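You operate a simulated robot arm through the tools that you are given. There is no shell and no other tool. Be economical: measure what you need, move in short steps, check, and stop when the job is done.

The job below is to be done with a simulated robot arm. You get a single attempt, and the scene is never put back.

## Task
Brush grease on the middle of the clamped link and shut the grease.
Fine: a patch about 5 cm long, midway between ear and clamp; the brush goes back in its pot. Set down upright: brush. A coat counts when it lies all over at full strength: go over it till it gets no stronger.

Only the result counts: the job must be done as asked and must still hold three seconds after the hand-in. Knocking over, shifting, dropping, spilling or breaking anything else fails it.

## Robot
A 7-joint arm with a two-finger parallel gripper, fixed in place. Base frame: the origin is at the foot of the arm, x ahead of it, y to its left, z up; the work surface is at about z = 0. Lengths are in cm, angles in rad, forces in N, time in s.
With the tool pointing down near the work surface it reaches from about 24 to 62 cm from the base axis. Its first joint turns from -1.152 to 1.152 rad. Payload 2.6 kg.
The tool frame sits at the grasp point between the pads (the TCP): z along the fingers, y along the line on which they close. The tips reach 3 cm beyond it. Largest opening 9.4 cm; finger width 2.8, thickness 1; the body of the gripper, 5 by 9.6 cm, starts 5.5 cm behind the TCP.
Orientation is that of the tool frame in the base frame, as a unit quaternion [x, y, z, w]. With the fingers straight down and closing along the base's y, the tool's x points along the base's -x, its y along +y and its z along -z.

## Interface
- The arm moves only by the tool play_rows. Its argument "increments" is a list of rows, each an object of numbers (a shift or turn left out is 0, a gripper value left out holds the last): "x", "y", "z": the shift along the tool's x, y, z in cm; "ax", "ay", "az": the turn, a rotation vector about the tool's x, y, z in rad. In form: [{"x": .., "y": .., "z": .., "ax": .., "ay": .., "az": ..}, ...]. A call has 1 to 10 rows; each row shifts and turns the commanded pose from where the row before left it, along the tool's axes as they then stand. "gripper" is the opening, from 0 (shut) to 1 (fully open), set as the call begins (left out, the last holds). Rows are played at 5 a second. More than 5 cm and 0.15 rad between two rows, or a gripper value outside its range, and nothing of the call is played. Where a pose cannot be reached the arm comes as near as it can. A force on the tool above 40 N (or 10 N above the force at the start of the call, whichever is more), or a blocked arm, ends the call early, and 0.2 s more pass. Each finger travels about 7.2 cm/s and halts on what it meets, pressing with about 34 N; the grip force reading is that of the motor and also rises with nothing between the fingers. The clock runs only during rows and for 0.2 s after the last one: add rows that do not move to give the fingers time. It gives the time, the measured TCP pose, the force on the tool (base axes), the opening and the grip force at its end, in the units of the frame above (readings bear some noise), with the torque about the TCP (base axes, N m) and any sound that the robot's microphone picked up.
- Cameras (640 x 400 px; columns grow to the right, rows downward): "scene" is fixed at [4.27, 43.36, 56.92]; the picture's right is [-0.72, -0.69, 0.00], its down [-0.36, 0.38, -0.85] and it looks along [0.59, -0.62, -0.52] (base axes); focal length 294 px, centre (320, 200). "wrist" rides on the gripper at [7.6, 1.4, -10.2] in the tool frame; the picture's right is [-0.18, 0.98, 0.00], its down [-0.75, -0.14, -0.64] and it looks along [-0.63, -0.12, 0.77] (tool axes); focal length 243 px, centre (320, 200). There is no depth. A picture from a camera that has moved, and an enlarged one, comes with that camera's place and axes in the base frame and with its lens.
- snapshot(camera): a new picture of that camera. The clock stands still meanwhile.
- zoom(camera, box): a new picture of the part [left, top, right, bottom] of that camera's present view, enlarged. The clock stands still meanwhile.
- close_job(): hands the job in; it is judged then, once.

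Work in short steps. Places have to be worked out from the pictures, the camera data and where the tool is seen: move nearer, look again, correct. Check each grasp and each placing, and mend what went wrong. You have 120 turns and 76 pictures in all, those below and enlarged ones among them. Open the gripper and draw the arm clear of the work before you hand the job in, unless the task says otherwise; then end with one line.

The tools are called by a JSON object that holds its "api" and its "payload". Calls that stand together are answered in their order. play_rows: Moves the arm, as the interface text tells. Its arguments: {"type":"object","properties":{"increments":{"type":"array","items":{"type":"object","properties":{"x":{"type":"number"},"y":{"type":"number"},"z":{"type":"number"},"ax":{"type":"number"},"ay":{"type":"number"},"az":{"type":"number"}}}},"gripper":{"type":"number"}},"required":["increments"]} The other tools are called the same way: snapshot (camera) takes a picture; zoom (camera, box) takes an enlarged picture of a part of a camera's view; close_job () hands the job in.

At the start:

```text
time_s: 0.0
eef_pos: [30.75, -13.04, 42.9]
tcp_rot: [0.0, 1.0, 0.0, 0.0]
ft_force: [-0.5, 0.9, 0.1]
moment: [0.04, 0.02, 0.04]
width: 9.39
finger_force: 0.1
```

scene: 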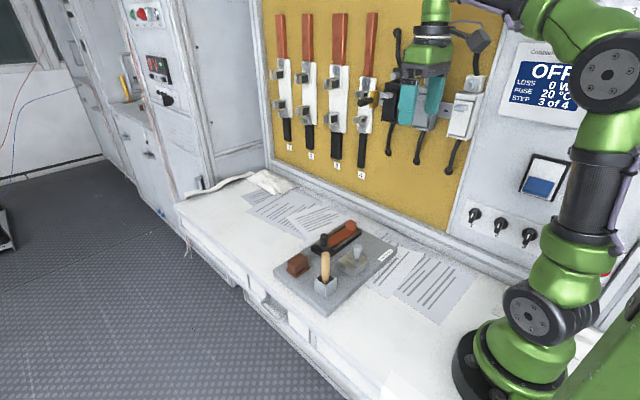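
wrist: 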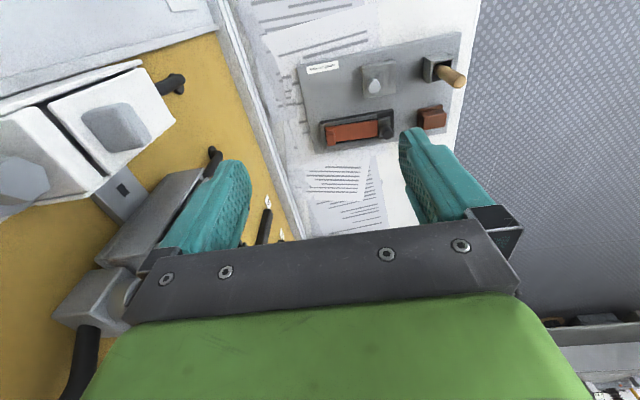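

I start by looking closely at the fixture from both cameras.

{"api": "zoom", "payload": {"camera": "scene", "box": [260, 205, 420, 325]}}

{"api": "zoom", "payload": {"camera": "wrist", "box": [290, 20, 490, 160]}}

```text
3.33 times, centred on (340, 265) of scene
camera zoom: at [4.27, 43.36, 56.92], right [-0.72, -0.69, 0.0], down [-0.36, 0.38, -0.85], along [0.59, -0.62, -0.52], focal length 980 px, centre (253, -17)
```

zoom: 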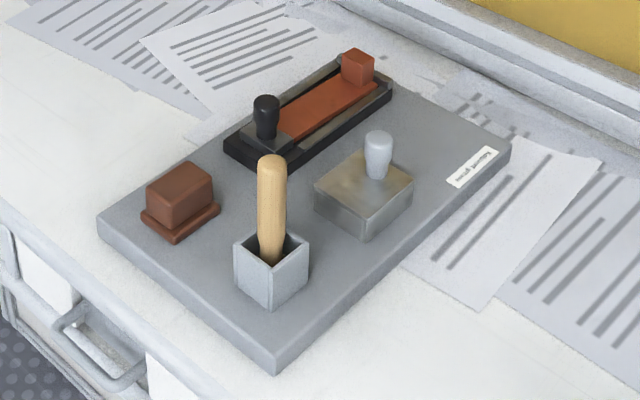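

```text
2.86 times, centred on (390, 90) of wrist
camera zoom: at [23.17, -11.54, 53.2], right [0.18, 0.98, 0.0], down [0.75, -0.14, 0.64], along [0.63, -0.12, -0.77], focal length 693 px, centre (120, 514)
```

zoom: 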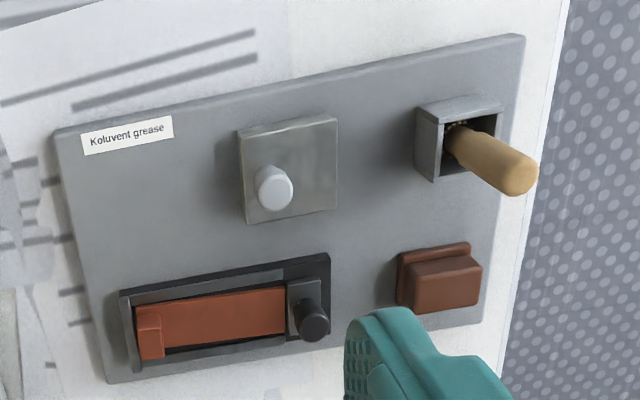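

The board carries a lidded tin marked grease, a pot with the brush (handle top near (37, 7.5, 13.6)), a brown block, and a tray with the link along y around (46, -8). I move lower for a closer look.

{"api": "play_rows", "payload": {"increments": [{"y": 4, "z": 3}, {"y": 4, "z": 3}, {"y": 3, "z": 3}, {"x": 1.5, "z": 4}, {"x": 1.5, "z": 4}, {}], "gripper": 1}}

{"api": "snapshot", "payload": {"camera": "wrist"}}

```text
time_s: 1.4
eef_pos: [27.8, -2.01, 25.75]
tcp_rot: [0.002, 1.0, 0.0, 0.0]
ft_force: [0.4, 0.7, 0.0]
moment: [-0.02, 0.03, 0.0]
width: 9.38
finger_force: 0.0
```

```text
71 pictures are left
camera wrist: at [20.02, -0.58, 35.93], right [0.19, 0.98, 0.0], down [0.75, -0.14, 0.64], along [0.63, -0.12, -0.77], focal length 243 px, centre (320, 200)
```

wrist: 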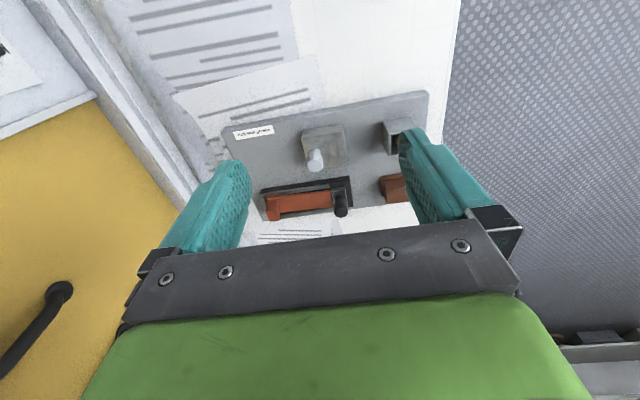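

{"api": "zoom", "payload": {"camera": "wrist", "box": [215, 85, 435, 225]}}

{"api": "zoom", "payload": {"camera": "scene", "box": [270, 210, 400, 320]}}

```text
2.86 times, centred on (325, 155) of wrist
camera zoom: at [20.02, -0.58, 35.93], right [0.19, 0.98, 0.0], down [0.75, -0.14, 0.64], along [0.63, -0.12, -0.77], focal length 693 px, centre (306, 329)
```

zoom: 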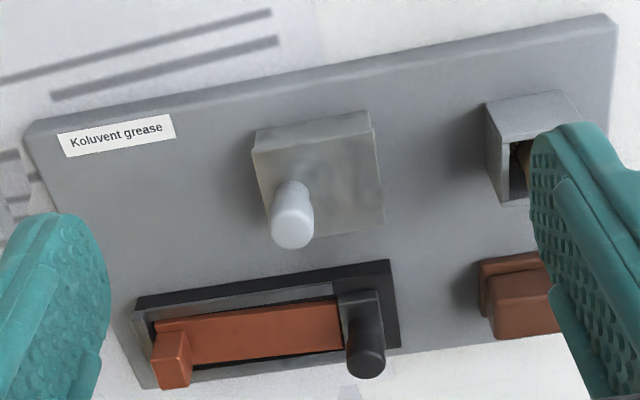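

```text
3.64 times, centred on (335, 265) of scene
camera zoom: at [4.27, 43.36, 56.92], right [-0.72, -0.69, 0.0], down [-0.36, 0.38, -0.85], along [0.59, -0.62, -0.52], focal length 1069 px, centre (266, -36)
```

zoom: 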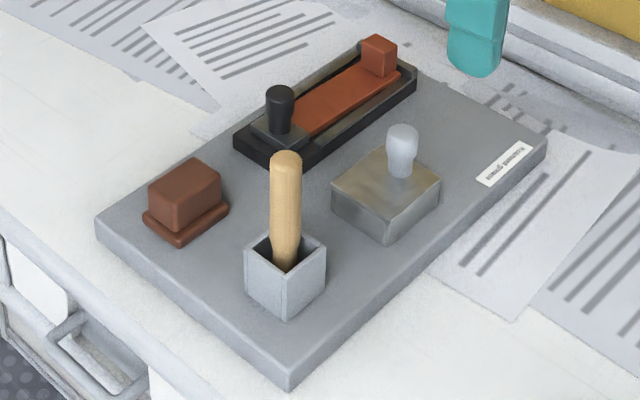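

Triangulating: tin x 34.2–39.2, y −5.6…−0.3, lid top z≈5, with the knob at (36.9, −4.5) up to z≈8.3, off-centre toward −y. I need to see how the lid opens, so I move above it.

{"api": "play_rows", "payload": {"increments": [{"x": -3, "y": -1, "z": 2}, {"x": -3, "y": -1.4, "z": 2}, {"x": -3, "z": 2}, {"z": 2.5}, {"z": 2.2}, {}]}}

{"api": "snapshot", "payload": {"camera": "wrist"}}

{"api": "zoom", "payload": {"camera": "scene", "box": [310, 220, 400, 290]}}

```text
time_s: 2.8
eef_pos: [36.82, -4.35, 15.11]
tcp_rot: [0.001, 1.0, 0.0, -0.001]
ft_force: [-0.5, -0.2, 0.4]
moment: [0.01, 0.0, 0.0]
width: 9.43
finger_force: 0.1
```

```text
68 pictures are left
camera wrist: at [29.08, -2.84, 25.44], right [0.19, 0.98, 0.0], down [0.75, -0.14, 0.64], along [0.63, -0.12, -0.77], focal length 243 px, centre (320, 200)
```

wrist: 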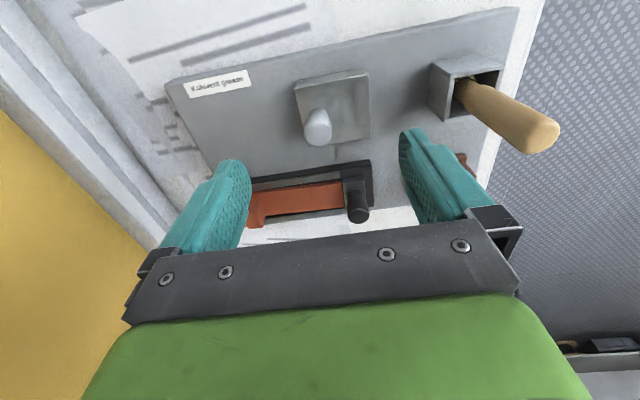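

```text
5.71 times, centred on (355, 255) of scene
camera zoom: at [4.27, 43.36, 56.92], right [-0.72, -0.69, 0.0], down [-0.36, 0.38, -0.85], along [0.59, -0.62, -0.52], focal length 1680 px, centre (120, -114)
```

zoom: 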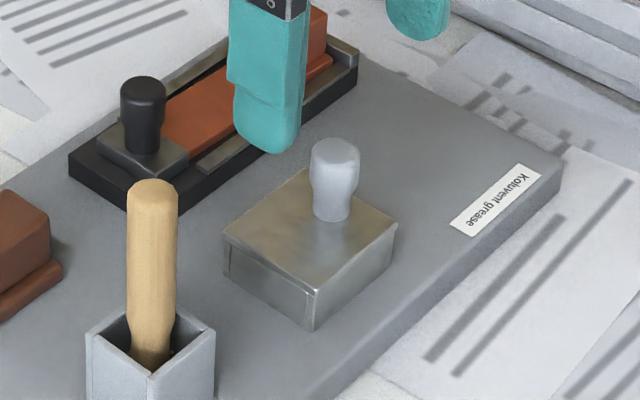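

{"api": "zoom", "payload": {"camera": "wrist", "box": [270, 50, 390, 160]}}

{"api": "zoom", "payload": {"camera": "scene", "box": [336, 240, 386, 285]}}

```text
3.64 times, centred on (330, 105) of wrist
camera zoom: at [29.08, -2.84, 25.44], right [0.19, 0.98, 0.0], down [0.75, -0.14, 0.64], along [0.63, -0.12, -0.77], focal length 882 px, centre (284, 546)
```

zoom: 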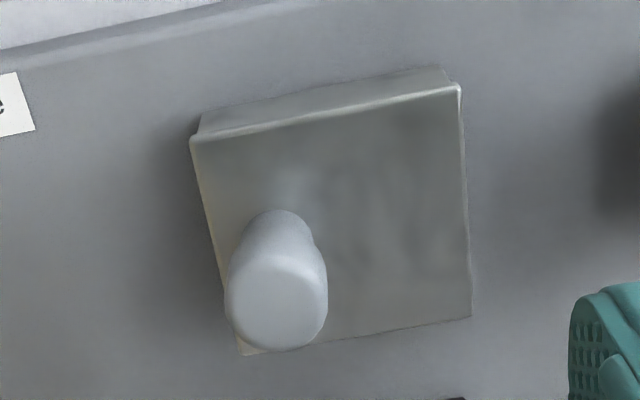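

```text
8.89 times, centred on (361, 262) of scene
camera zoom: at [4.27, 43.36, 56.92], right [-0.72, -0.69, 0.0], down [-0.36, 0.38, -0.85], along [0.59, -0.62, -0.52], focal length 2614 px, centre (-44, -356)
```

zoom: 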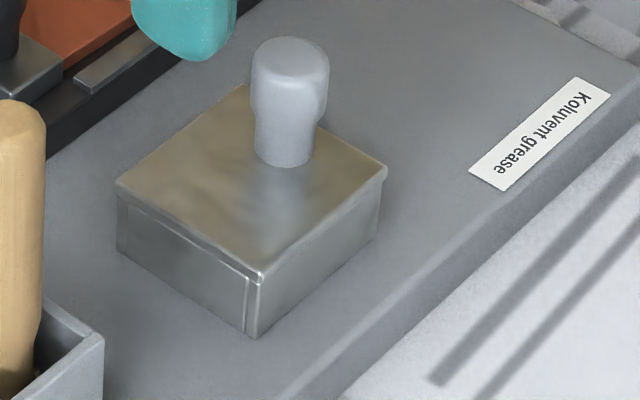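

The lid has no visible hinge; the knob sits near the −y edge. I turn the tool 90° to grip along x and to view the −y side of the tin.

{"api": "play_rows", "payload": {"increments": [{"az": -0.15}, {"az": -0.15}, {"az": -0.15}, {"az": -0.15}, {"az": -0.15}, {"az": -0.15}, {"az": -0.15}, {"az": -0.15}, {"az": -0.15}, {"az": -0.15}]}}

{"api": "play_rows", "payload": {"increments": [{"az": -0.0708}, {}]}}

{"api": "snapshot", "payload": {"camera": "wrist"}}

```text
time_s: 5.0
eef_pos: [36.98, -4.5, 15.24]
tcp_rot: [-0.682, 0.731, 0.0, 0.0]
ft_force: [0.2, -0.1, -0.2]
moment: [0.0, -0.01, -0.03]
width: 9.4
finger_force: 0.0
```

```text
time_s: 5.6
eef_pos: [36.83, -4.5, 15.32]
tcp_rot: [0.707, -0.707, 0.0, 0.0]
ft_force: [0.0, -0.4, -0.2]
moment: [-0.01, 0.04, -0.02]
width: 9.41
finger_force: 0.0
```

```text
64 pictures are left
camera wrist: at [35.34, -11.95, 25.49], right [-0.98, 0.18, 0.0], down [0.14, 0.75, 0.64], along [0.12, 0.63, -0.77], focal length 243 px, centre (320, 200)
```

wrist: 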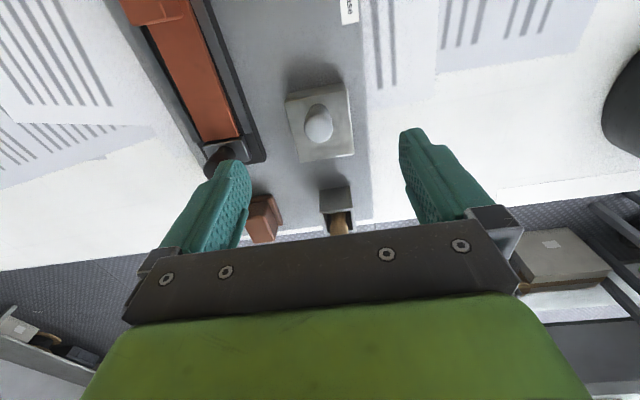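

{"api": "zoom", "payload": {"camera": "wrist", "box": [270, 70, 370, 170]}}

```text
4.00 times, centred on (320, 120) of wrist
camera zoom: at [35.34, -11.95, 25.49], right [-0.98, 0.18, 0.0], down [0.14, 0.75, 0.64], along [0.12, 0.63, -0.77], focal length 970 px, centre (320, 520)
```

zoom: 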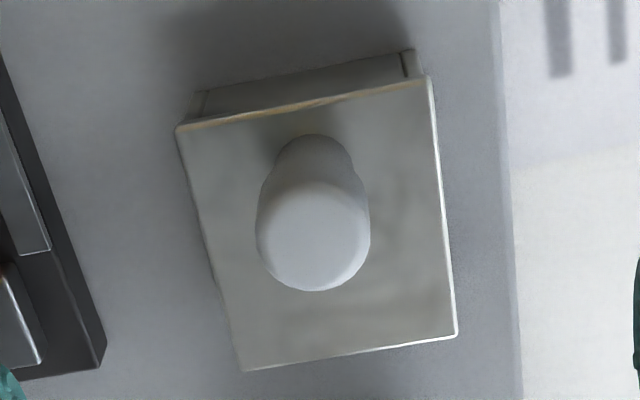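

Knob confirmed at about (36.9, −4.4), top z≈8.2. I narrow the fingers and come down around the knob.

{"api": "play_rows", "payload": {"increments": [{}, {"z": 2}, {"z": 2}, {"z": 2}, {"z": 0.8}, {}], "gripper": 0.5}}

{"api": "zoom", "payload": {"camera": "scene", "box": [310, 210, 400, 290]}}

```text
time_s: 7.0
eef_pos: [37.03, -4.24, 8.57]
tcp_rot: [-0.707, 0.708, 0.0, 0.001]
ft_force: [0.0, 0.2, 0.5]
moment: [0.0, 0.03, 0.01]
width: 4.72
finger_force: 0.2
```

```text
5.00 times, centred on (355, 250) of scene
camera zoom: at [4.27, 43.36, 56.92], right [-0.72, -0.69, 0.0], down [-0.36, 0.38, -0.85], along [0.59, -0.62, -0.52], focal length 1470 px, centre (145, -50)
```

zoom: 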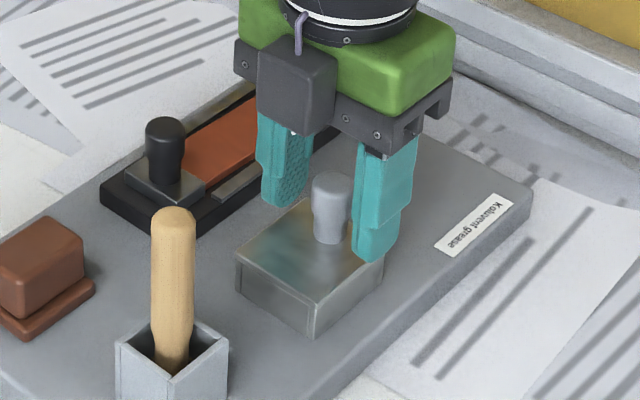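

Fingers straddle the knob above the lid. I close gently on it and check.

{"api": "play_rows", "payload": {"increments": [{}, {}, {}], "gripper": 0.15}}

```text
time_s: 7.8
eef_pos: [36.99, -4.28, 8.58]
tcp_rot: [-0.706, 0.708, 0.0, 0.0]
ft_force: [0.5, -0.3, -0.1]
moment: [0.01, -0.04, 0.02]
width: 2.09
finger_force: 33.9
```

Gripped at 2.1 cm with no side force. Now a small test lift of 0.4 cm to learn how the lid behaves.

{"api": "play_rows", "payload": {"increments": [{"z": -0.2}, {"z": -0.2}, {}]}}

{"api": "zoom", "payload": {"camera": "scene", "box": [330, 235, 390, 285]}}

```text
time_s: 8.6
eef_pos: [36.91, -4.26, 8.85]
tcp_rot: [-0.707, 0.707, 0.001, -0.001]
ft_force: [3.3, 0.9, 0.2]
moment: [0.23, 0.14, 0.05]
width: 2.07
finger_force: 34.1
```

```text
8.00 times, centred on (360, 260) of scene
camera zoom: at [4.28, 43.36, 56.92], right [-0.72, -0.69, 0.0], down [-0.36, 0.38, -0.85], along [0.59, -0.62, -0.52], focal length 2352 px, centre (0, -280)
```

zoom: 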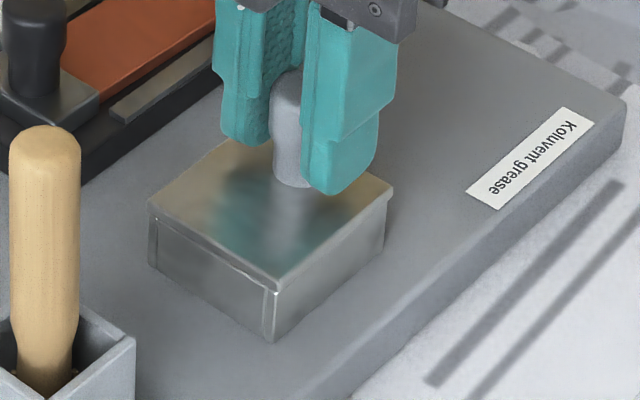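

Almost no vertical resistance. I raise another 0.5 cm and look again.

{"api": "play_rows", "payload": {"increments": [{"z": -0.25}, {"z": -0.25}, {}]}}

{"api": "zoom", "payload": {"camera": "scene", "box": [330, 235, 390, 285]}}

{"api": "zoom", "payload": {"camera": "wrist", "box": [260, 80, 400, 180]}}

```text
time_s: 9.4
eef_pos: [37.03, -4.34, 9.47]
tcp_rot: [-0.707, 0.707, 0.0, 0.0]
ft_force: [4.9, 0.3, -24.0]
moment: [-0.13, 0.13, 0.06]
width: 2.07
finger_force: 34.0
```

```text
8.00 times, centred on (360, 260) of scene
camera zoom: at [4.28, 43.36, 56.92], right [-0.72, -0.69, 0.0], down [-0.36, 0.38, -0.85], along [0.59, -0.62, -0.52], focal length 2352 px, centre (0, -280)
```

zoom: 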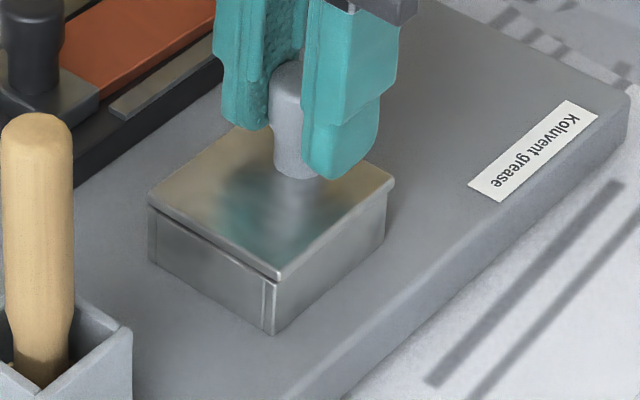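

```text
4.00 times, centred on (330, 130) of wrist
camera zoom: at [35.41, -11.91, 19.66], right [-0.98, 0.19, 0.0], down [0.14, 0.75, 0.64], along [0.12, 0.63, -0.77], focal length 970 px, centre (280, 480)
```

zoom: 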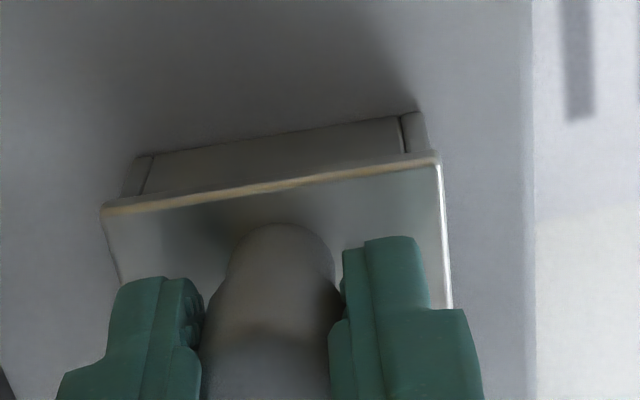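

The reading is −24 N and the whole board has begun to tilt up, so this lid does not lift — it must slide. I lower back at once.

{"api": "play_rows", "payload": {"increments": [{"z": 0.3}, {"z": 0.3}, {"z": 0.25}, {}]}}

{"api": "zoom", "payload": {"camera": "scene", "box": [330, 235, 390, 285]}}

```text
time_s: 10.0
eef_pos: [36.73, -4.46, 8.91]
tcp_rot: [-0.704, 0.71, 0.003, -0.002]
ft_force: [-2.6, 1.1, 3.4]
moment: [-0.03, -0.03, 0.02]
width: 2.06
finger_force: 33.6
stopped in row 3: the force on the tool passed its limit at 41 N (the readings are from after the stop); the commanded pose is now the measured one
```

```text
8.00 times, centred on (360, 260) of scene
camera zoom: at [4.27, 43.36, 56.92], right [-0.72, -0.69, 0.0], down [-0.36, 0.38, -0.85], along [0.59, -0.62, -0.52], focal length 2352 px, centre (0, -280)
```

zoom: 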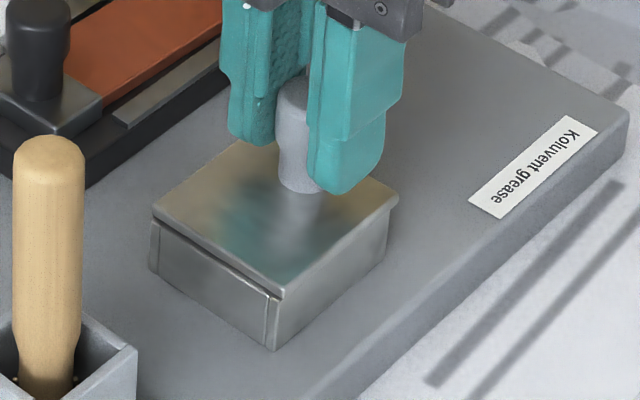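

The board seems to have come back down, possibly a millimetre or two off. I release the knob to let everything relax and compare.

{"api": "play_rows", "payload": {"increments": [{}, {}, {}], "gripper": 0.4}}

{"api": "zoom", "payload": {"camera": "scene", "box": [270, 210, 400, 320]}}

```text
time_s: 10.8
eef_pos: [36.68, -4.41, 8.89]
tcp_rot: [-0.704, 0.711, 0.002, -0.002]
ft_force: [0.8, 0.5, -0.6]
moment: [0.0, -0.02, 0.05]
width: 3.79
finger_force: 0.1
```

```text
3.64 times, centred on (335, 265) of scene
camera zoom: at [4.27, 43.36, 56.92], right [-0.72, -0.69, 0.0], down [-0.36, 0.38, -0.85], along [0.59, -0.62, -0.52], focal length 1069 px, centre (266, -36)
```

zoom: 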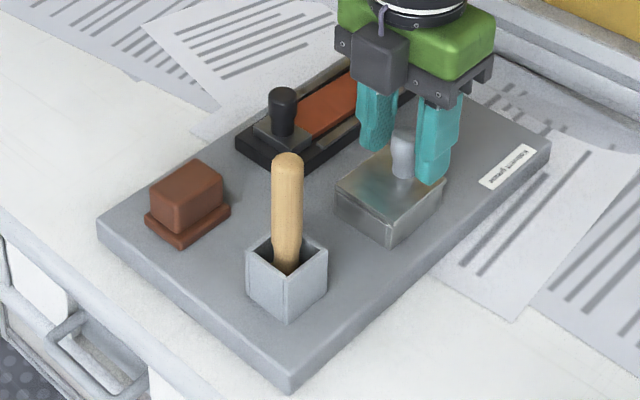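

Everything settled within about 0.2 cm of before. I regrip the knob and try a gentle slide toward −y (tool +x), watching the force.

{"api": "play_rows", "payload": {"increments": [{"z": 0.2}, {}]}}

{"api": "play_rows", "payload": {"increments": [{}, {}, {}, {"x": 0.2}, {"x": 0.2}, {}], "gripper": 0.15}}

{"api": "zoom", "payload": {"camera": "scene", "box": [330, 235, 390, 285]}}

```text
time_s: 11.4
eef_pos: [36.79, -4.58, 8.81]
tcp_rot: [-0.704, 0.71, 0.004, -0.003]
ft_force: [0.7, -0.1, 1.1]
moment: [0.0, -0.03, 0.03]
width: 3.76
finger_force: 0.1
```

```text
time_s: 12.8
eef_pos: [36.82, -4.77, 8.75]
tcp_rot: [-0.704, 0.71, 0.002, -0.003]
ft_force: [2.4, 0.2, -0.7]
moment: [0.2, -0.1, 0.07]
width: 2.07
finger_force: 33.6
```

```text
8.00 times, centred on (360, 260) of scene
camera zoom: at [4.27, 43.36, 56.92], right [-0.72, -0.69, 0.0], down [-0.36, 0.38, -0.85], along [0.59, -0.62, -0.52], focal length 2352 px, centre (0, -280)
```

zoom: 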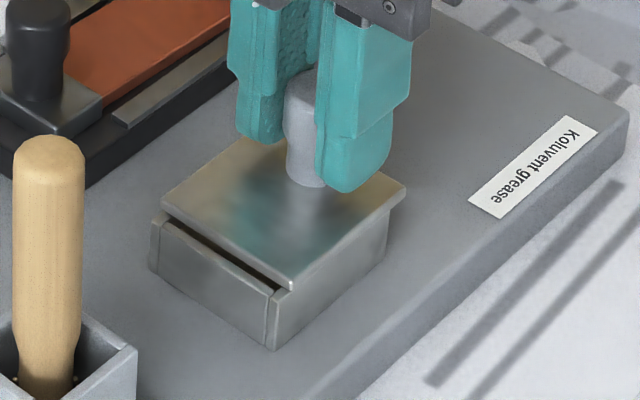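

The lid slides freely toward −y, opening a gap at the +y side. I continue in steps.

{"api": "play_rows", "payload": {"increments": [{"x": 0.6}, {"x": 0.6}, {"x": 0.6}, {"x": 0.6}, {"x": 0.6}, {}]}}

{"api": "zoom", "payload": {"camera": "scene", "box": [320, 225, 400, 285]}}

```text
time_s: 14.2
eef_pos: [36.63, -7.93, 8.76]
tcp_rot: [-0.704, 0.71, 0.001, -0.002]
ft_force: [8.0, -0.1, 0.0]
moment: [0.46, -0.1, 0.02]
width: 2.05
finger_force: 33.8
```

```text
6.67 times, centred on (360, 255) of scene
camera zoom: at [4.27, 43.36, 56.92], right [-0.72, -0.69, 0.0], down [-0.36, 0.38, -0.85], along [0.59, -0.62, -0.52], focal length 1960 px, centre (53, -167)
```

zoom: 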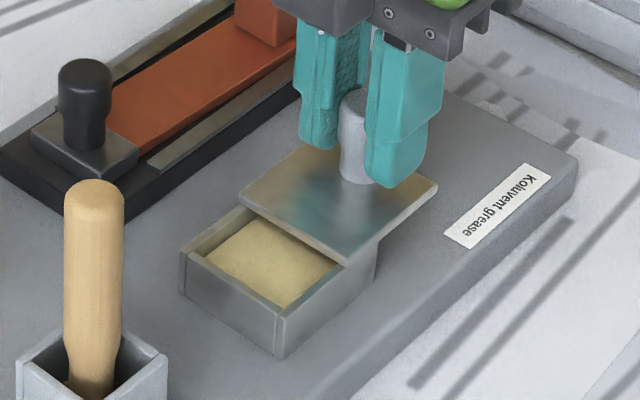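

Grease is visible, open about 3.4 cm. I ease the side force and slide another 0.9 cm.

{"api": "play_rows", "payload": {"increments": [{"y": -0.2}, {"x": 0.45, "y": -0.02}, {"x": 0.45, "y": -0.02}, {}]}}

{"api": "zoom", "payload": {"camera": "scene", "box": [320, 225, 400, 285]}}

```text
time_s: 15.2
eef_pos: [36.74, -8.7, 8.68]
tcp_rot: [-0.703, 0.711, 0.006, -0.004]
ft_force: [-21.4, -0.5, 1.2]
moment: [-0.04, 0.33, 0.04]
width: 2.08
finger_force: 34.3
```

```text
6.67 times, centred on (360, 255) of scene
camera zoom: at [4.26, 43.36, 56.92], right [-0.72, -0.69, 0.0], down [-0.36, 0.38, -0.85], along [0.59, -0.62, -0.52], focal length 1960 px, centre (53, -167)
```

zoom: 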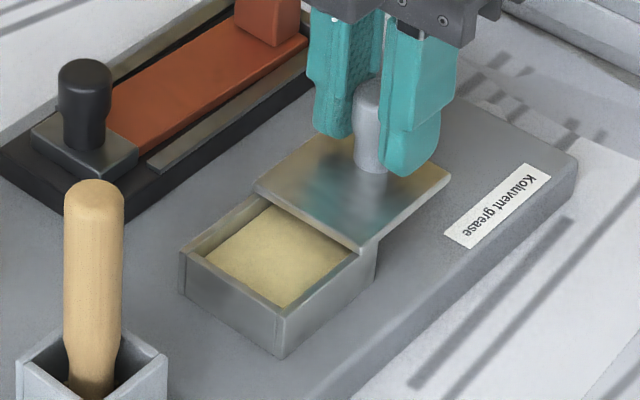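

Open about 4.2 cm; side force was overcorrected, so I relax it (+0.13 in tool y), then release and rise straight up.

{"api": "play_rows", "payload": {"increments": [{"y": 0.14}, {}]}}

{"api": "play_rows", "payload": {"increments": [{}, {}, {}], "gripper": 0.45}}

{"api": "play_rows", "payload": {"increments": [{"z": -1.5}, {"z": -3}, {"z": -4}, {"z": -5}, {}]}}

{"api": "snapshot", "payload": {"camera": "wrist"}}

{"api": "zoom", "payload": {"camera": "scene", "box": [270, 210, 400, 320]}}

```text
time_s: 15.8
eef_pos: [36.82, -8.66, 8.74]
tcp_rot: [-0.705, 0.709, 0.002, -0.002]
ft_force: [-3.4, -0.4, -0.5]
moment: [-0.09, 0.07, 0.04]
width: 2.1
finger_force: 33.6
```

```text
time_s: 16.6
eef_pos: [36.83, -8.76, 8.86]
tcp_rot: [-0.704, 0.71, 0.002, -0.001]
ft_force: [0.7, 0.1, 0.7]
moment: [-0.06, 0.02, -0.01]
width: 4.21
finger_force: 0.1
```

```text
time_s: 17.8
eef_pos: [36.92, -8.41, 22.65]
tcp_rot: [-0.704, 0.71, 0.003, -0.002]
ft_force: [-0.5, 0.3, 0.8]
moment: [0.03, 0.0, 0.02]
width: 4.25
finger_force: 0.1
```

```text
53 pictures are left
camera wrist: at [35.4, -15.96, 32.86], right [-0.98, 0.19, 0.01], down [0.15, 0.75, 0.64], along [0.12, 0.63, -0.77], focal length 243 px, centre (320, 200)
```

wrist: 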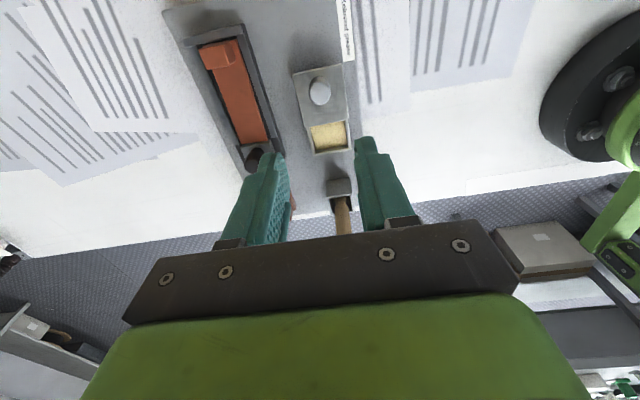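

```text
3.64 times, centred on (335, 265) of scene
camera zoom: at [4.27, 43.36, 56.92], right [-0.72, -0.69, 0.0], down [-0.36, 0.38, -0.85], along [0.59, -0.62, -0.52], focal length 1069 px, centre (266, -36)
```

zoom: 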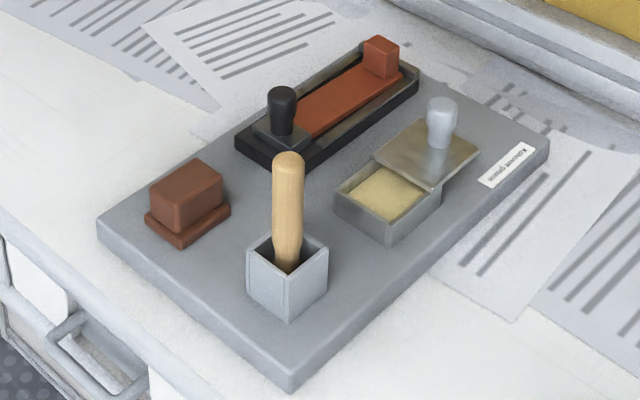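

The tin is open and the board undisturbed. Brush: handle axis at about (37.0, 7.1), pot rim z≈6.1, handle top z≈13.6. I turn the tool back to close along y, then go over the brush.

{"api": "play_rows", "payload": {"increments": [{"az": 0.15}, {"az": 0.15}, {"az": 0.15}, {"az": 0.15}, {"az": 0.15}, {"az": 0.15}, {"az": 0.15}, {"az": 0.15}, {"az": 0.15}, {"az": 0.15}]}}

{"api": "play_rows", "payload": {"increments": [{"az": 0.062}, {"y": 4}, {"y": 4}, {"y": 4}, {"y": 3.4}, {}]}}

{"api": "snapshot", "payload": {"camera": "wrist"}}

```text
time_s: 20.0
eef_pos: [36.87, -8.71, 22.12]
tcp_rot: [-0.029, 1.0, 0.001, -0.004]
ft_force: [-0.7, -0.3, 0.4]
moment: [0.0, 0.01, -0.01]
width: 4.24
finger_force: 0.1
```

```text
time_s: 21.4
eef_pos: [36.67, 6.66, 21.87]
tcp_rot: [0.0, 1.0, 0.0, -0.003]
ft_force: [-1.1, -0.4, 0.6]
moment: [-0.03, 0.01, 0.0]
width: 4.24
finger_force: 0.1
```

```text
51 pictures are left
camera wrist: at [29.13, 8.11, 32.17], right [0.18, 0.98, 0.0], down [0.76, -0.14, 0.64], along [0.63, -0.12, -0.77], focal length 243 px, centre (320, 200)
```

wrist: 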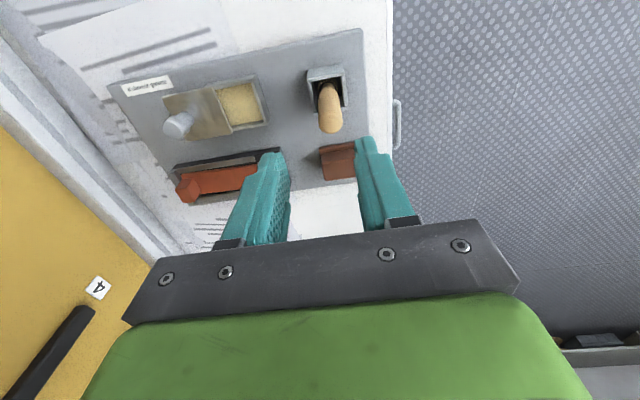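

Wrist view puts the handle top at about (36.8, 7.4). I align and descend around the handle.

{"api": "play_rows", "payload": {"increments": [{"x": -0.2, "y": 0.65}, {"z": 3}, {"z": 3}, {"z": 2.5}, {"z": 1.8}, {}]}}

{"api": "zoom", "payload": {"camera": "scene", "box": [290, 210, 370, 300]}}

{"api": "snapshot", "payload": {"camera": "wrist"}}

```text
time_s: 22.8
eef_pos: [37.11, 7.12, 11.94]
tcp_rot: [0.0, 1.0, 0.001, -0.003]
ft_force: [-0.2, -0.7, -0.2]
moment: [0.0, -0.03, 0.0]
width: 4.23
finger_force: 0.0
```

```text
4.44 times, centred on (330, 255) of scene
camera zoom: at [4.27, 43.36, 56.92], right [-0.72, -0.69, 0.0], down [-0.36, 0.38, -0.85], along [0.59, -0.62, -0.52], focal length 1307 px, centre (276, -44)
```

zoom: 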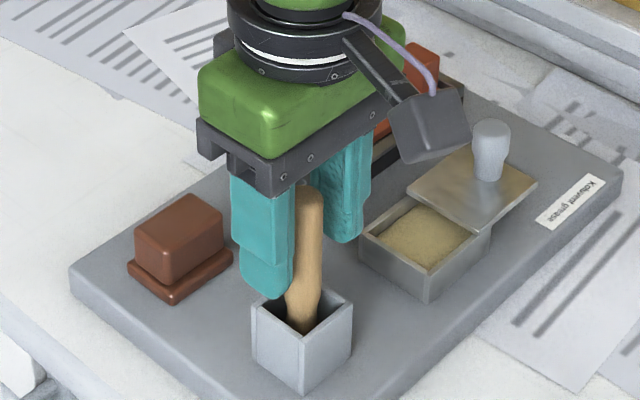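

```text
49 pictures are left
camera wrist: at [29.48, 8.67, 22.19], right [0.18, 0.98, 0.0], down [0.76, -0.14, 0.64], along [0.63, -0.12, -0.77], focal length 243 px, centre (320, 200)
```

wrist: 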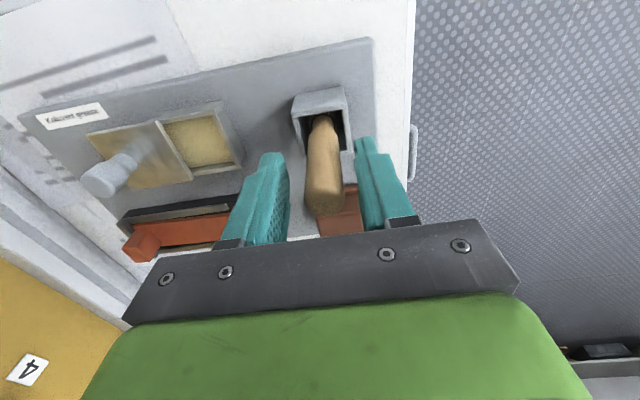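

Handle is centred between the pads. I close on it.

{"api": "play_rows", "payload": {"increments": [{}, {}, {}, {}], "gripper": 0.05}}

{"api": "play_rows", "payload": {"increments": [{"z": -1}, {"z": -2}, {"z": -3}, {}]}}

{"api": "zoom", "payload": {"camera": "scene", "box": [280, 180, 380, 300]}}

{"api": "snapshot", "payload": {"camera": "wrist"}}

```text
time_s: 23.8
eef_pos: [37.15, 7.22, 11.92]
tcp_rot: [-0.001, 1.0, 0.0, -0.003]
ft_force: [0.5, -0.2, 0.4]
moment: [-0.03, 0.02, -0.01]
width: 1.83
finger_force: 33.7
```

```text
time_s: 24.8
eef_pos: [37.02, 7.33, 17.91]
tcp_rot: [-0.001, 1.0, -0.001, -0.003]
ft_force: [0.3, -0.2, -0.3]
moment: [0.0, -0.02, 0.0]
width: 1.82
finger_force: 33.6
```

```text
3.33 times, centred on (330, 240) of scene
camera zoom: at [4.27, 43.36, 56.92], right [-0.72, -0.69, 0.0], down [-0.36, 0.38, -0.85], along [0.59, -0.62, -0.52], focal length 980 px, centre (287, 67)
```

zoom: 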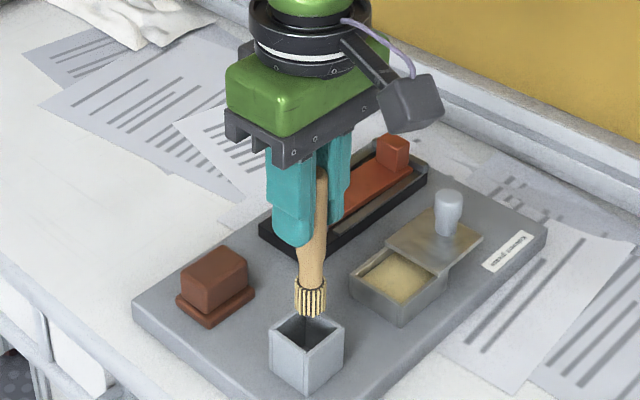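

```text
47 pictures are left
camera wrist: at [29.34, 8.76, 28.18], right [0.18, 0.98, 0.0], down [0.76, -0.14, 0.64], along [0.63, -0.12, -0.77], focal length 243 px, centre (320, 200)
```

wrist: 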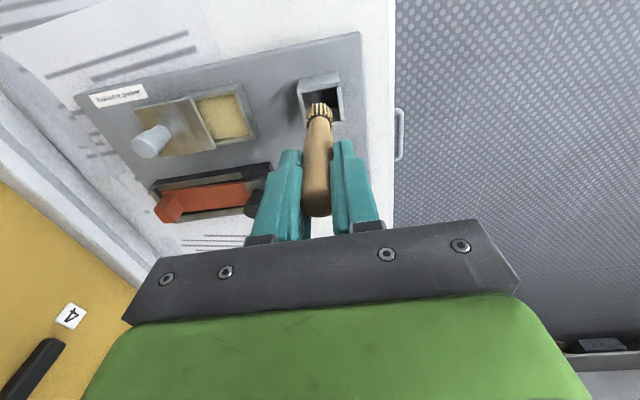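

The round brush is held at 1.8 cm, tip roughly 10 cm below the TCP. I carry it over the middle of the grease opening (36.8, −2.5).

{"api": "play_rows", "payload": {"increments": [{"z": -1}, {"y": -3.3}, {"y": -3.3}, {"x": 0.2, "y": -3.2}, {"z": 1.5}, {"z": 1.5}, {}]}}

{"api": "zoom", "payload": {"camera": "scene", "box": [310, 200, 410, 290]}}

{"api": "zoom", "payload": {"camera": "wrist", "box": [220, 50, 400, 200]}}

```text
time_s: 26.4
eef_pos: [36.88, -2.47, 16.02]
tcp_rot: [0.0, 1.0, 0.001, -0.004]
ft_force: [-1.1, -0.2, -0.2]
moment: [0.0, 0.01, -0.01]
width: 1.8
finger_force: 34.3
```

```text
4.44 times, centred on (360, 245) of scene
camera zoom: at [4.27, 43.36, 56.92], right [-0.72, -0.69, 0.0], down [-0.36, 0.38, -0.85], along [0.59, -0.62, -0.52], focal length 1307 px, centre (142, 0)
```

zoom: 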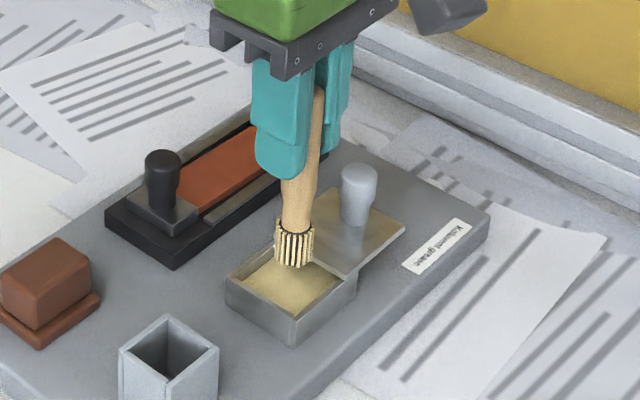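

```text
2.67 times, centred on (310, 125) of wrist
camera zoom: at [29.12, -1.0, 26.23], right [0.18, 0.98, 0.0], down [0.76, -0.14, 0.64], along [0.63, -0.12, -0.77], focal length 647 px, centre (347, 400)
```

zoom: 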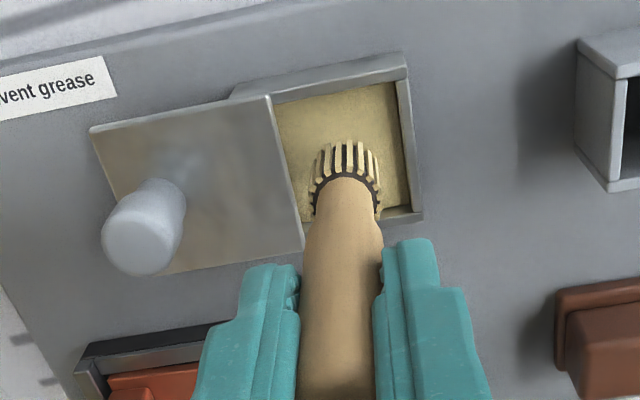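

The tip is centred over the opening. I lower in small steps, watching the force.

{"api": "play_rows", "payload": {"increments": [{"z": 0.5}, {"z": 0.5}, {"z": 0.4}, {"z": 0.3}, {}]}}

{"api": "zoom", "payload": {"camera": "scene", "box": [320, 220, 400, 290]}}

```text
time_s: 27.6
eef_pos: [36.78, -2.44, 14.16]
tcp_rot: [-0.001, 1.0, 0.0, -0.004]
ft_force: [-0.8, -0.5, 0.6]
moment: [0.02, 0.01, -0.02]
width: 1.81
finger_force: 34.4
```

```text
5.71 times, centred on (360, 255) of scene
camera zoom: at [4.27, 43.36, 56.92], right [-0.72, -0.69, 0.0], down [-0.36, 0.38, -0.85], along [0.59, -0.62, -0.52], focal length 1680 px, centre (91, -114)
```

zoom: 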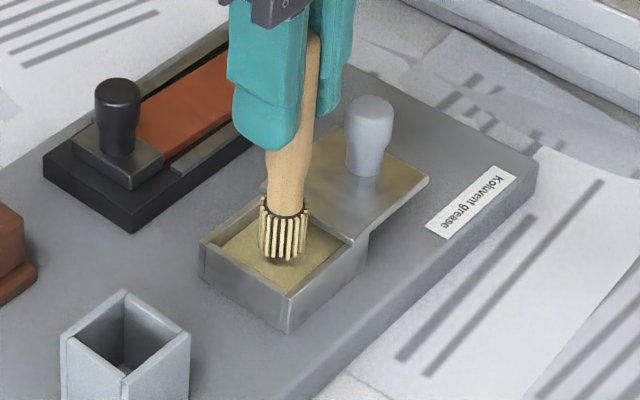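

Still free; the bristles are just above the grease. I go on in 0.2–0.3 cm steps.

{"api": "play_rows", "payload": {"increments": [{"z": 0.25}, {"z": 0.25}, {"z": 0.2}, {}]}}

{"api": "zoom", "payload": {"camera": "scene", "box": [330, 235, 390, 285]}}

```text
time_s: 28.6
eef_pos: [36.78, -2.44, 13.45]
tcp_rot: [0.001, 1.0, 0.0, -0.004]
ft_force: [-0.2, -0.1, -0.2]
moment: [-0.01, 0.0, -0.02]
width: 1.8
finger_force: 33.9
```

```text
8.00 times, centred on (360, 260) of scene
camera zoom: at [4.27, 43.36, 56.92], right [-0.72, -0.69, 0.0], down [-0.36, 0.38, -0.85], along [0.59, -0.62, -0.52], focal length 2352 px, centre (0, -280)
```

zoom: 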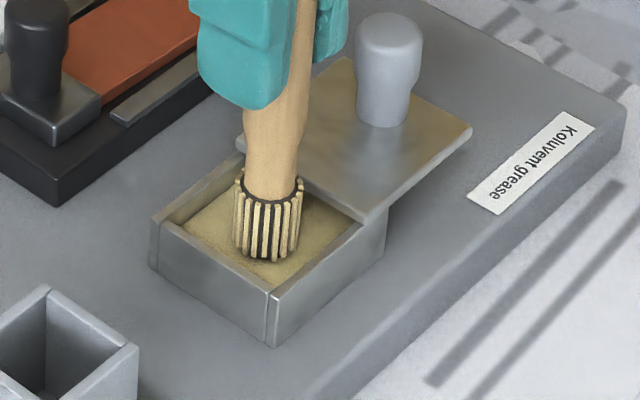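

{"api": "play_rows", "payload": {"increments": [{"z": 0.2}, {"z": 0.2}, {}]}}

{"api": "zoom", "payload": {"camera": "scene", "box": [330, 235, 390, 285]}}

```text
time_s: 29.4
eef_pos: [36.78, -2.55, 13.28]
tcp_rot: [0.001, 1.0, 0.002, -0.002]
ft_force: [-5.2, 0.7, 20.3]
moment: [0.16, 0.66, 0.01]
width: 1.82
finger_force: 34.5
```

```text
8.00 times, centred on (360, 260) of scene
camera zoom: at [4.26, 43.36, 56.92], right [-0.72, -0.69, 0.0], down [-0.36, 0.38, -0.85], along [0.59, -0.62, -0.52], focal length 2352 px, centre (0, -280)
```

zoom: 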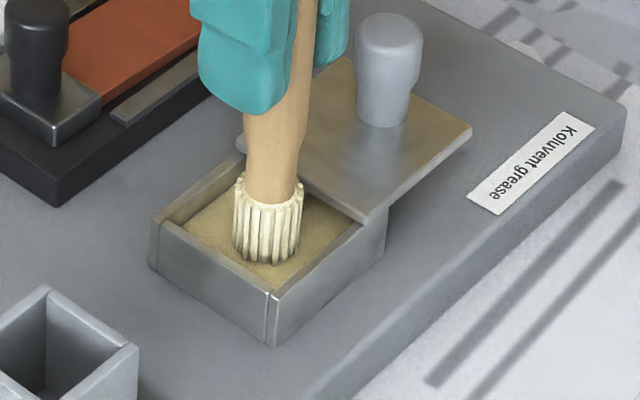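

Contact at TCP z≈13.4 and the bristles turned cream — loaded. I lift clear and view the link from here.

{"api": "play_rows", "payload": {"increments": [{"z": -1}, {"z": -2}, {"z": -3}, {}]}}

{"api": "zoom", "payload": {"camera": "wrist", "box": [160, 50, 400, 230]}}

{"api": "zoom", "payload": {"camera": "scene", "box": [290, 200, 390, 270]}}

```text
time_s: 30.4
eef_pos: [36.71, -2.25, 19.14]
tcp_rot: [0.0, 1.0, 0.0, -0.004]
ft_force: [-0.4, 1.0, -0.1]
moment: [0.03, 0.0, 0.0]
width: 1.8
finger_force: 33.7
```

```text
2.22 times, centred on (280, 140) of wrist
camera zoom: at [29.01, -0.78, 29.42], right [0.18, 0.98, 0.0], down [0.76, -0.14, 0.64], along [0.63, -0.12, -0.77], focal length 539 px, centre (409, 333)
```

zoom: 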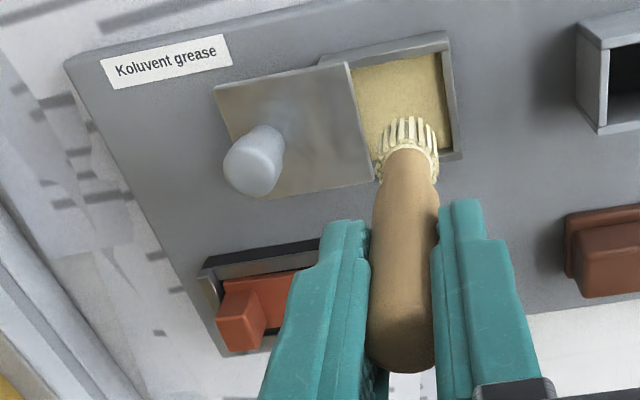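

```text
5.71 times, centred on (340, 235) of scene
camera zoom: at [4.27, 43.36, 56.92], right [-0.72, -0.69, 0.0], down [-0.36, 0.38, -0.85], along [0.59, -0.62, -0.52], focal length 1680 px, centre (206, 0)
```

zoom: 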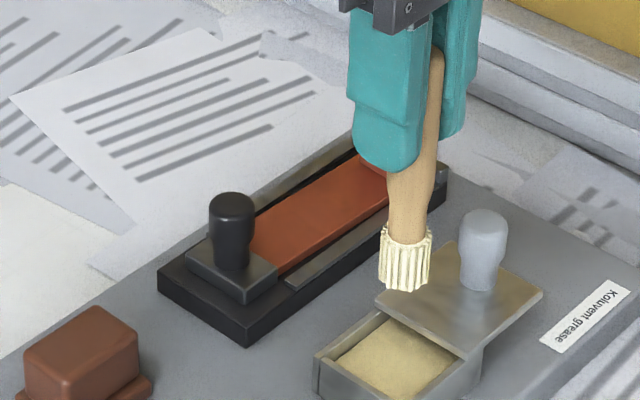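

Link: copper top z≈4.5, x≈44.3–47, from clamp y≈−3.3 to ear y≈−12.8, so its middle is about (45.5, −8.1). I carry the brush over it.

{"api": "play_rows", "payload": {"increments": [{"x": -3, "y": -2}, {"x": -3, "y": -2}, {"x": -2.8, "y": -1.9}, {"z": 1.5}, {"z": 1}, {}]}}

{"api": "zoom", "payload": {"camera": "wrist", "box": [200, 50, 440, 230]}}

{"api": "zoom", "payload": {"camera": "scene", "box": [310, 200, 390, 260]}}

```text
time_s: 31.8
eef_pos: [45.61, -8.4, 16.46]
tcp_rot: [0.0, 1.0, -0.001, -0.004]
ft_force: [0.6, 0.2, -0.4]
moment: [0.01, 0.02, -0.02]
width: 1.81
finger_force: 33.7
```

```text
2.22 times, centred on (320, 140) of wrist
camera zoom: at [37.9, -6.88, 26.7], right [0.18, 0.98, 0.0], down [0.76, -0.14, 0.64], along [0.63, -0.12, -0.77], focal length 539 px, centre (320, 333)
```

zoom: 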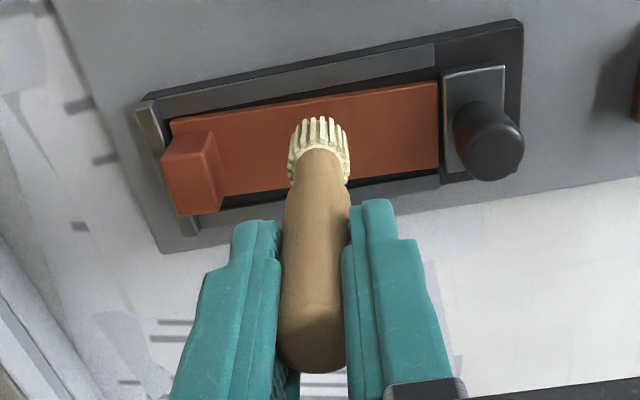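

```text
6.67 times, centred on (350, 230) of scene
camera zoom: at [4.27, 43.36, 56.92], right [-0.72, -0.69, 0.0], down [-0.36, 0.38, -0.85], along [0.59, -0.62, -0.52], focal length 1960 px, centre (120, 0)
```

zoom: 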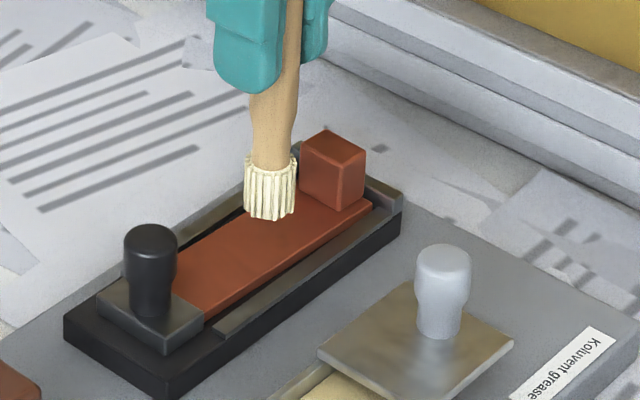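

The brush is above the link's middle (link centre about (45.9, −8.2)). I shift slightly and lower until light contact.

{"api": "play_rows", "payload": {"increments": [{"x": -0.2, "y": 0.2}, {"z": 0.5}, {"z": 0.4}, {"z": 0.3}, {"z": 0.25}, {"z": 0.2}, {}]}}

{"api": "zoom", "payload": {"camera": "scene", "box": [310, 200, 390, 260]}}

```text
time_s: 33.4
eef_pos: [45.67, -8.11, 14.94]
tcp_rot: [0.001, 1.0, 0.0, -0.002]
ft_force: [-0.1, 0.3, 0.4]
moment: [0.0, -0.01, 0.0]
width: 1.81
finger_force: 34.4
```

```text
6.67 times, centred on (350, 230) of scene
camera zoom: at [4.27, 43.36, 56.92], right [-0.72, -0.69, 0.0], down [-0.36, 0.38, -0.85], along [0.59, -0.62, -0.52], focal length 1960 px, centre (120, 0)
```

zoom: 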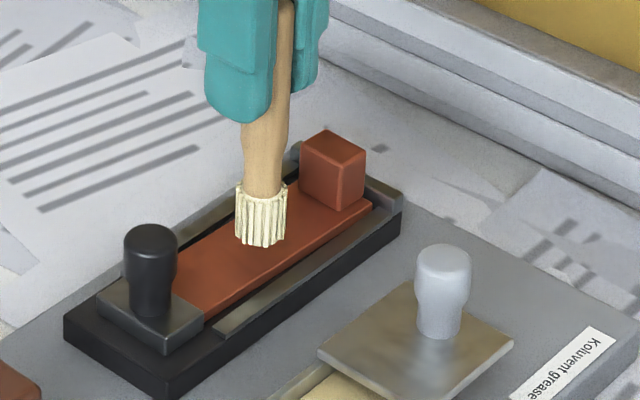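

{"api": "play_rows", "payload": {"increments": [{"z": 0.15}, {"z": 0.1}, {"z": 0.1}, {}]}}

```text
time_s: 34.4
eef_pos: [45.87, -8.03, 14.59]
tcp_rot: [0.0, 1.0, 0.0, -0.003]
ft_force: [-0.8, -0.2, -0.2]
moment: [0.0, 0.01, 0.01]
width: 1.8
finger_force: 34.3
```

{"api": "play_rows", "payload": {"increments": [{"z": 0.1}, {"z": 0.08}, {}]}}

{"api": "zoom", "payload": {"camera": "wrist", "box": [240, 70, 400, 190]}}

```text
time_s: 35.2
eef_pos: [45.83, -8.28, 14.37]
tcp_rot: [0.001, 1.0, 0.0, -0.004]
ft_force: [0.5, 0.3, -1.2]
moment: [0.01, 0.0, 0.03]
width: 1.85
finger_force: 34.2
```

```text
3.33 times, centred on (320, 130) of wrist
camera zoom: at [38.13, -6.72, 24.6], right [0.18, 0.98, 0.0], down [0.76, -0.14, 0.64], along [0.63, -0.12, -0.77], focal length 809 px, centre (320, 433)
```

zoom: 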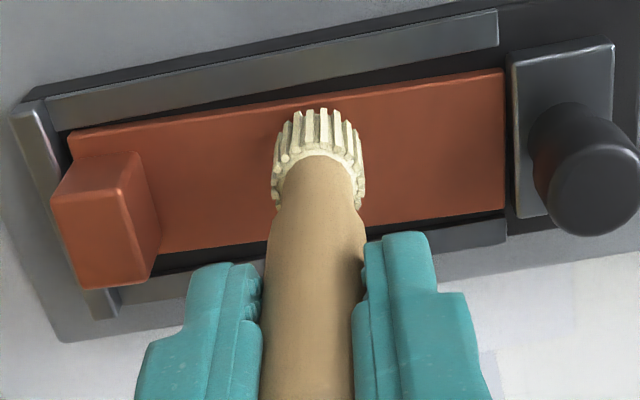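

No contact yet; I continue in 0.1 cm steps.

{"api": "play_rows", "payload": {"increments": [{"z": 0.1}, {"z": 0.1}, {}]}}

{"api": "play_rows", "payload": {"increments": [{"z": 0.1}, {}]}}

```text
time_s: 36.0
eef_pos: [45.97, -8.19, 14.01]
tcp_rot: [0.0, 1.0, 0.0, -0.003]
ft_force: [0.4, 0.6, -0.4]
moment: [-0.03, 0.0, 0.02]
width: 1.82
finger_force: 34.0
```

```text
time_s: 36.6
eef_pos: [45.8, -8.17, 14.0]
tcp_rot: [0.0, 1.0, 0.0, -0.003]
ft_force: [-0.4, 0.3, -0.6]
moment: [0.0, 0.02, 0.02]
width: 1.82
finger_force: 33.2
```

{"api": "play_rows", "payload": {"increments": [{"z": 0.1}, {"z": 0.1}, {}]}}

{"api": "zoom", "payload": {"camera": "scene", "box": [320, 205, 380, 255]}}

```text
time_s: 37.4
eef_pos: [45.73, -8.16, 13.92]
tcp_rot: [0.001, 1.0, 0.001, -0.003]
ft_force: [-1.1, -0.2, 4.0]
moment: [0.03, 0.05, -0.01]
width: 1.81
finger_force: 33.9
```

```text
8.00 times, centred on (350, 230) of scene
camera zoom: at [4.26, 43.36, 56.92], right [-0.72, -0.69, 0.0], down [-0.36, 0.38, -0.85], along [0.59, -0.62, -0.52], focal length 2352 px, centre (80, -40)
```

zoom: 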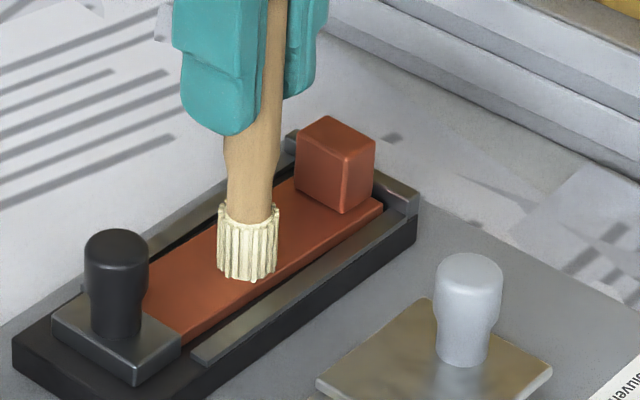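

Light contact (4 N). I make a stroke along the link, ±1.45 cm about the middle.

{"api": "play_rows", "payload": {"increments": [{"y": 0.5}, {"y": 0.5}, {"y": 0.45}, {"y": -0.5}, {"y": -0.5}, {"y": -0.45}, {"y": -0.5}, {"y": -0.5}, {"y": -0.45}, {}]}}

{"api": "zoom", "payload": {"camera": "scene", "box": [320, 205, 380, 255]}}

```text
time_s: 39.6
eef_pos: [45.86, -9.57, 13.82]
tcp_rot: [-0.001, 1.0, 0.0, -0.003]
ft_force: [-0.1, 1.0, 1.8]
moment: [0.06, 0.03, 0.0]
width: 1.78
finger_force: 34.2
```

```text
8.00 times, centred on (350, 230) of scene
camera zoom: at [4.27, 43.36, 56.92], right [-0.72, -0.69, 0.0], down [-0.36, 0.38, -0.85], along [0.59, -0.62, -0.52], focal length 2352 px, centre (80, -40)
```

zoom: 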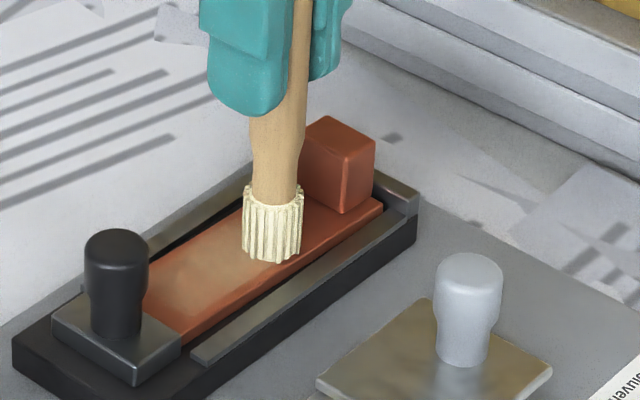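

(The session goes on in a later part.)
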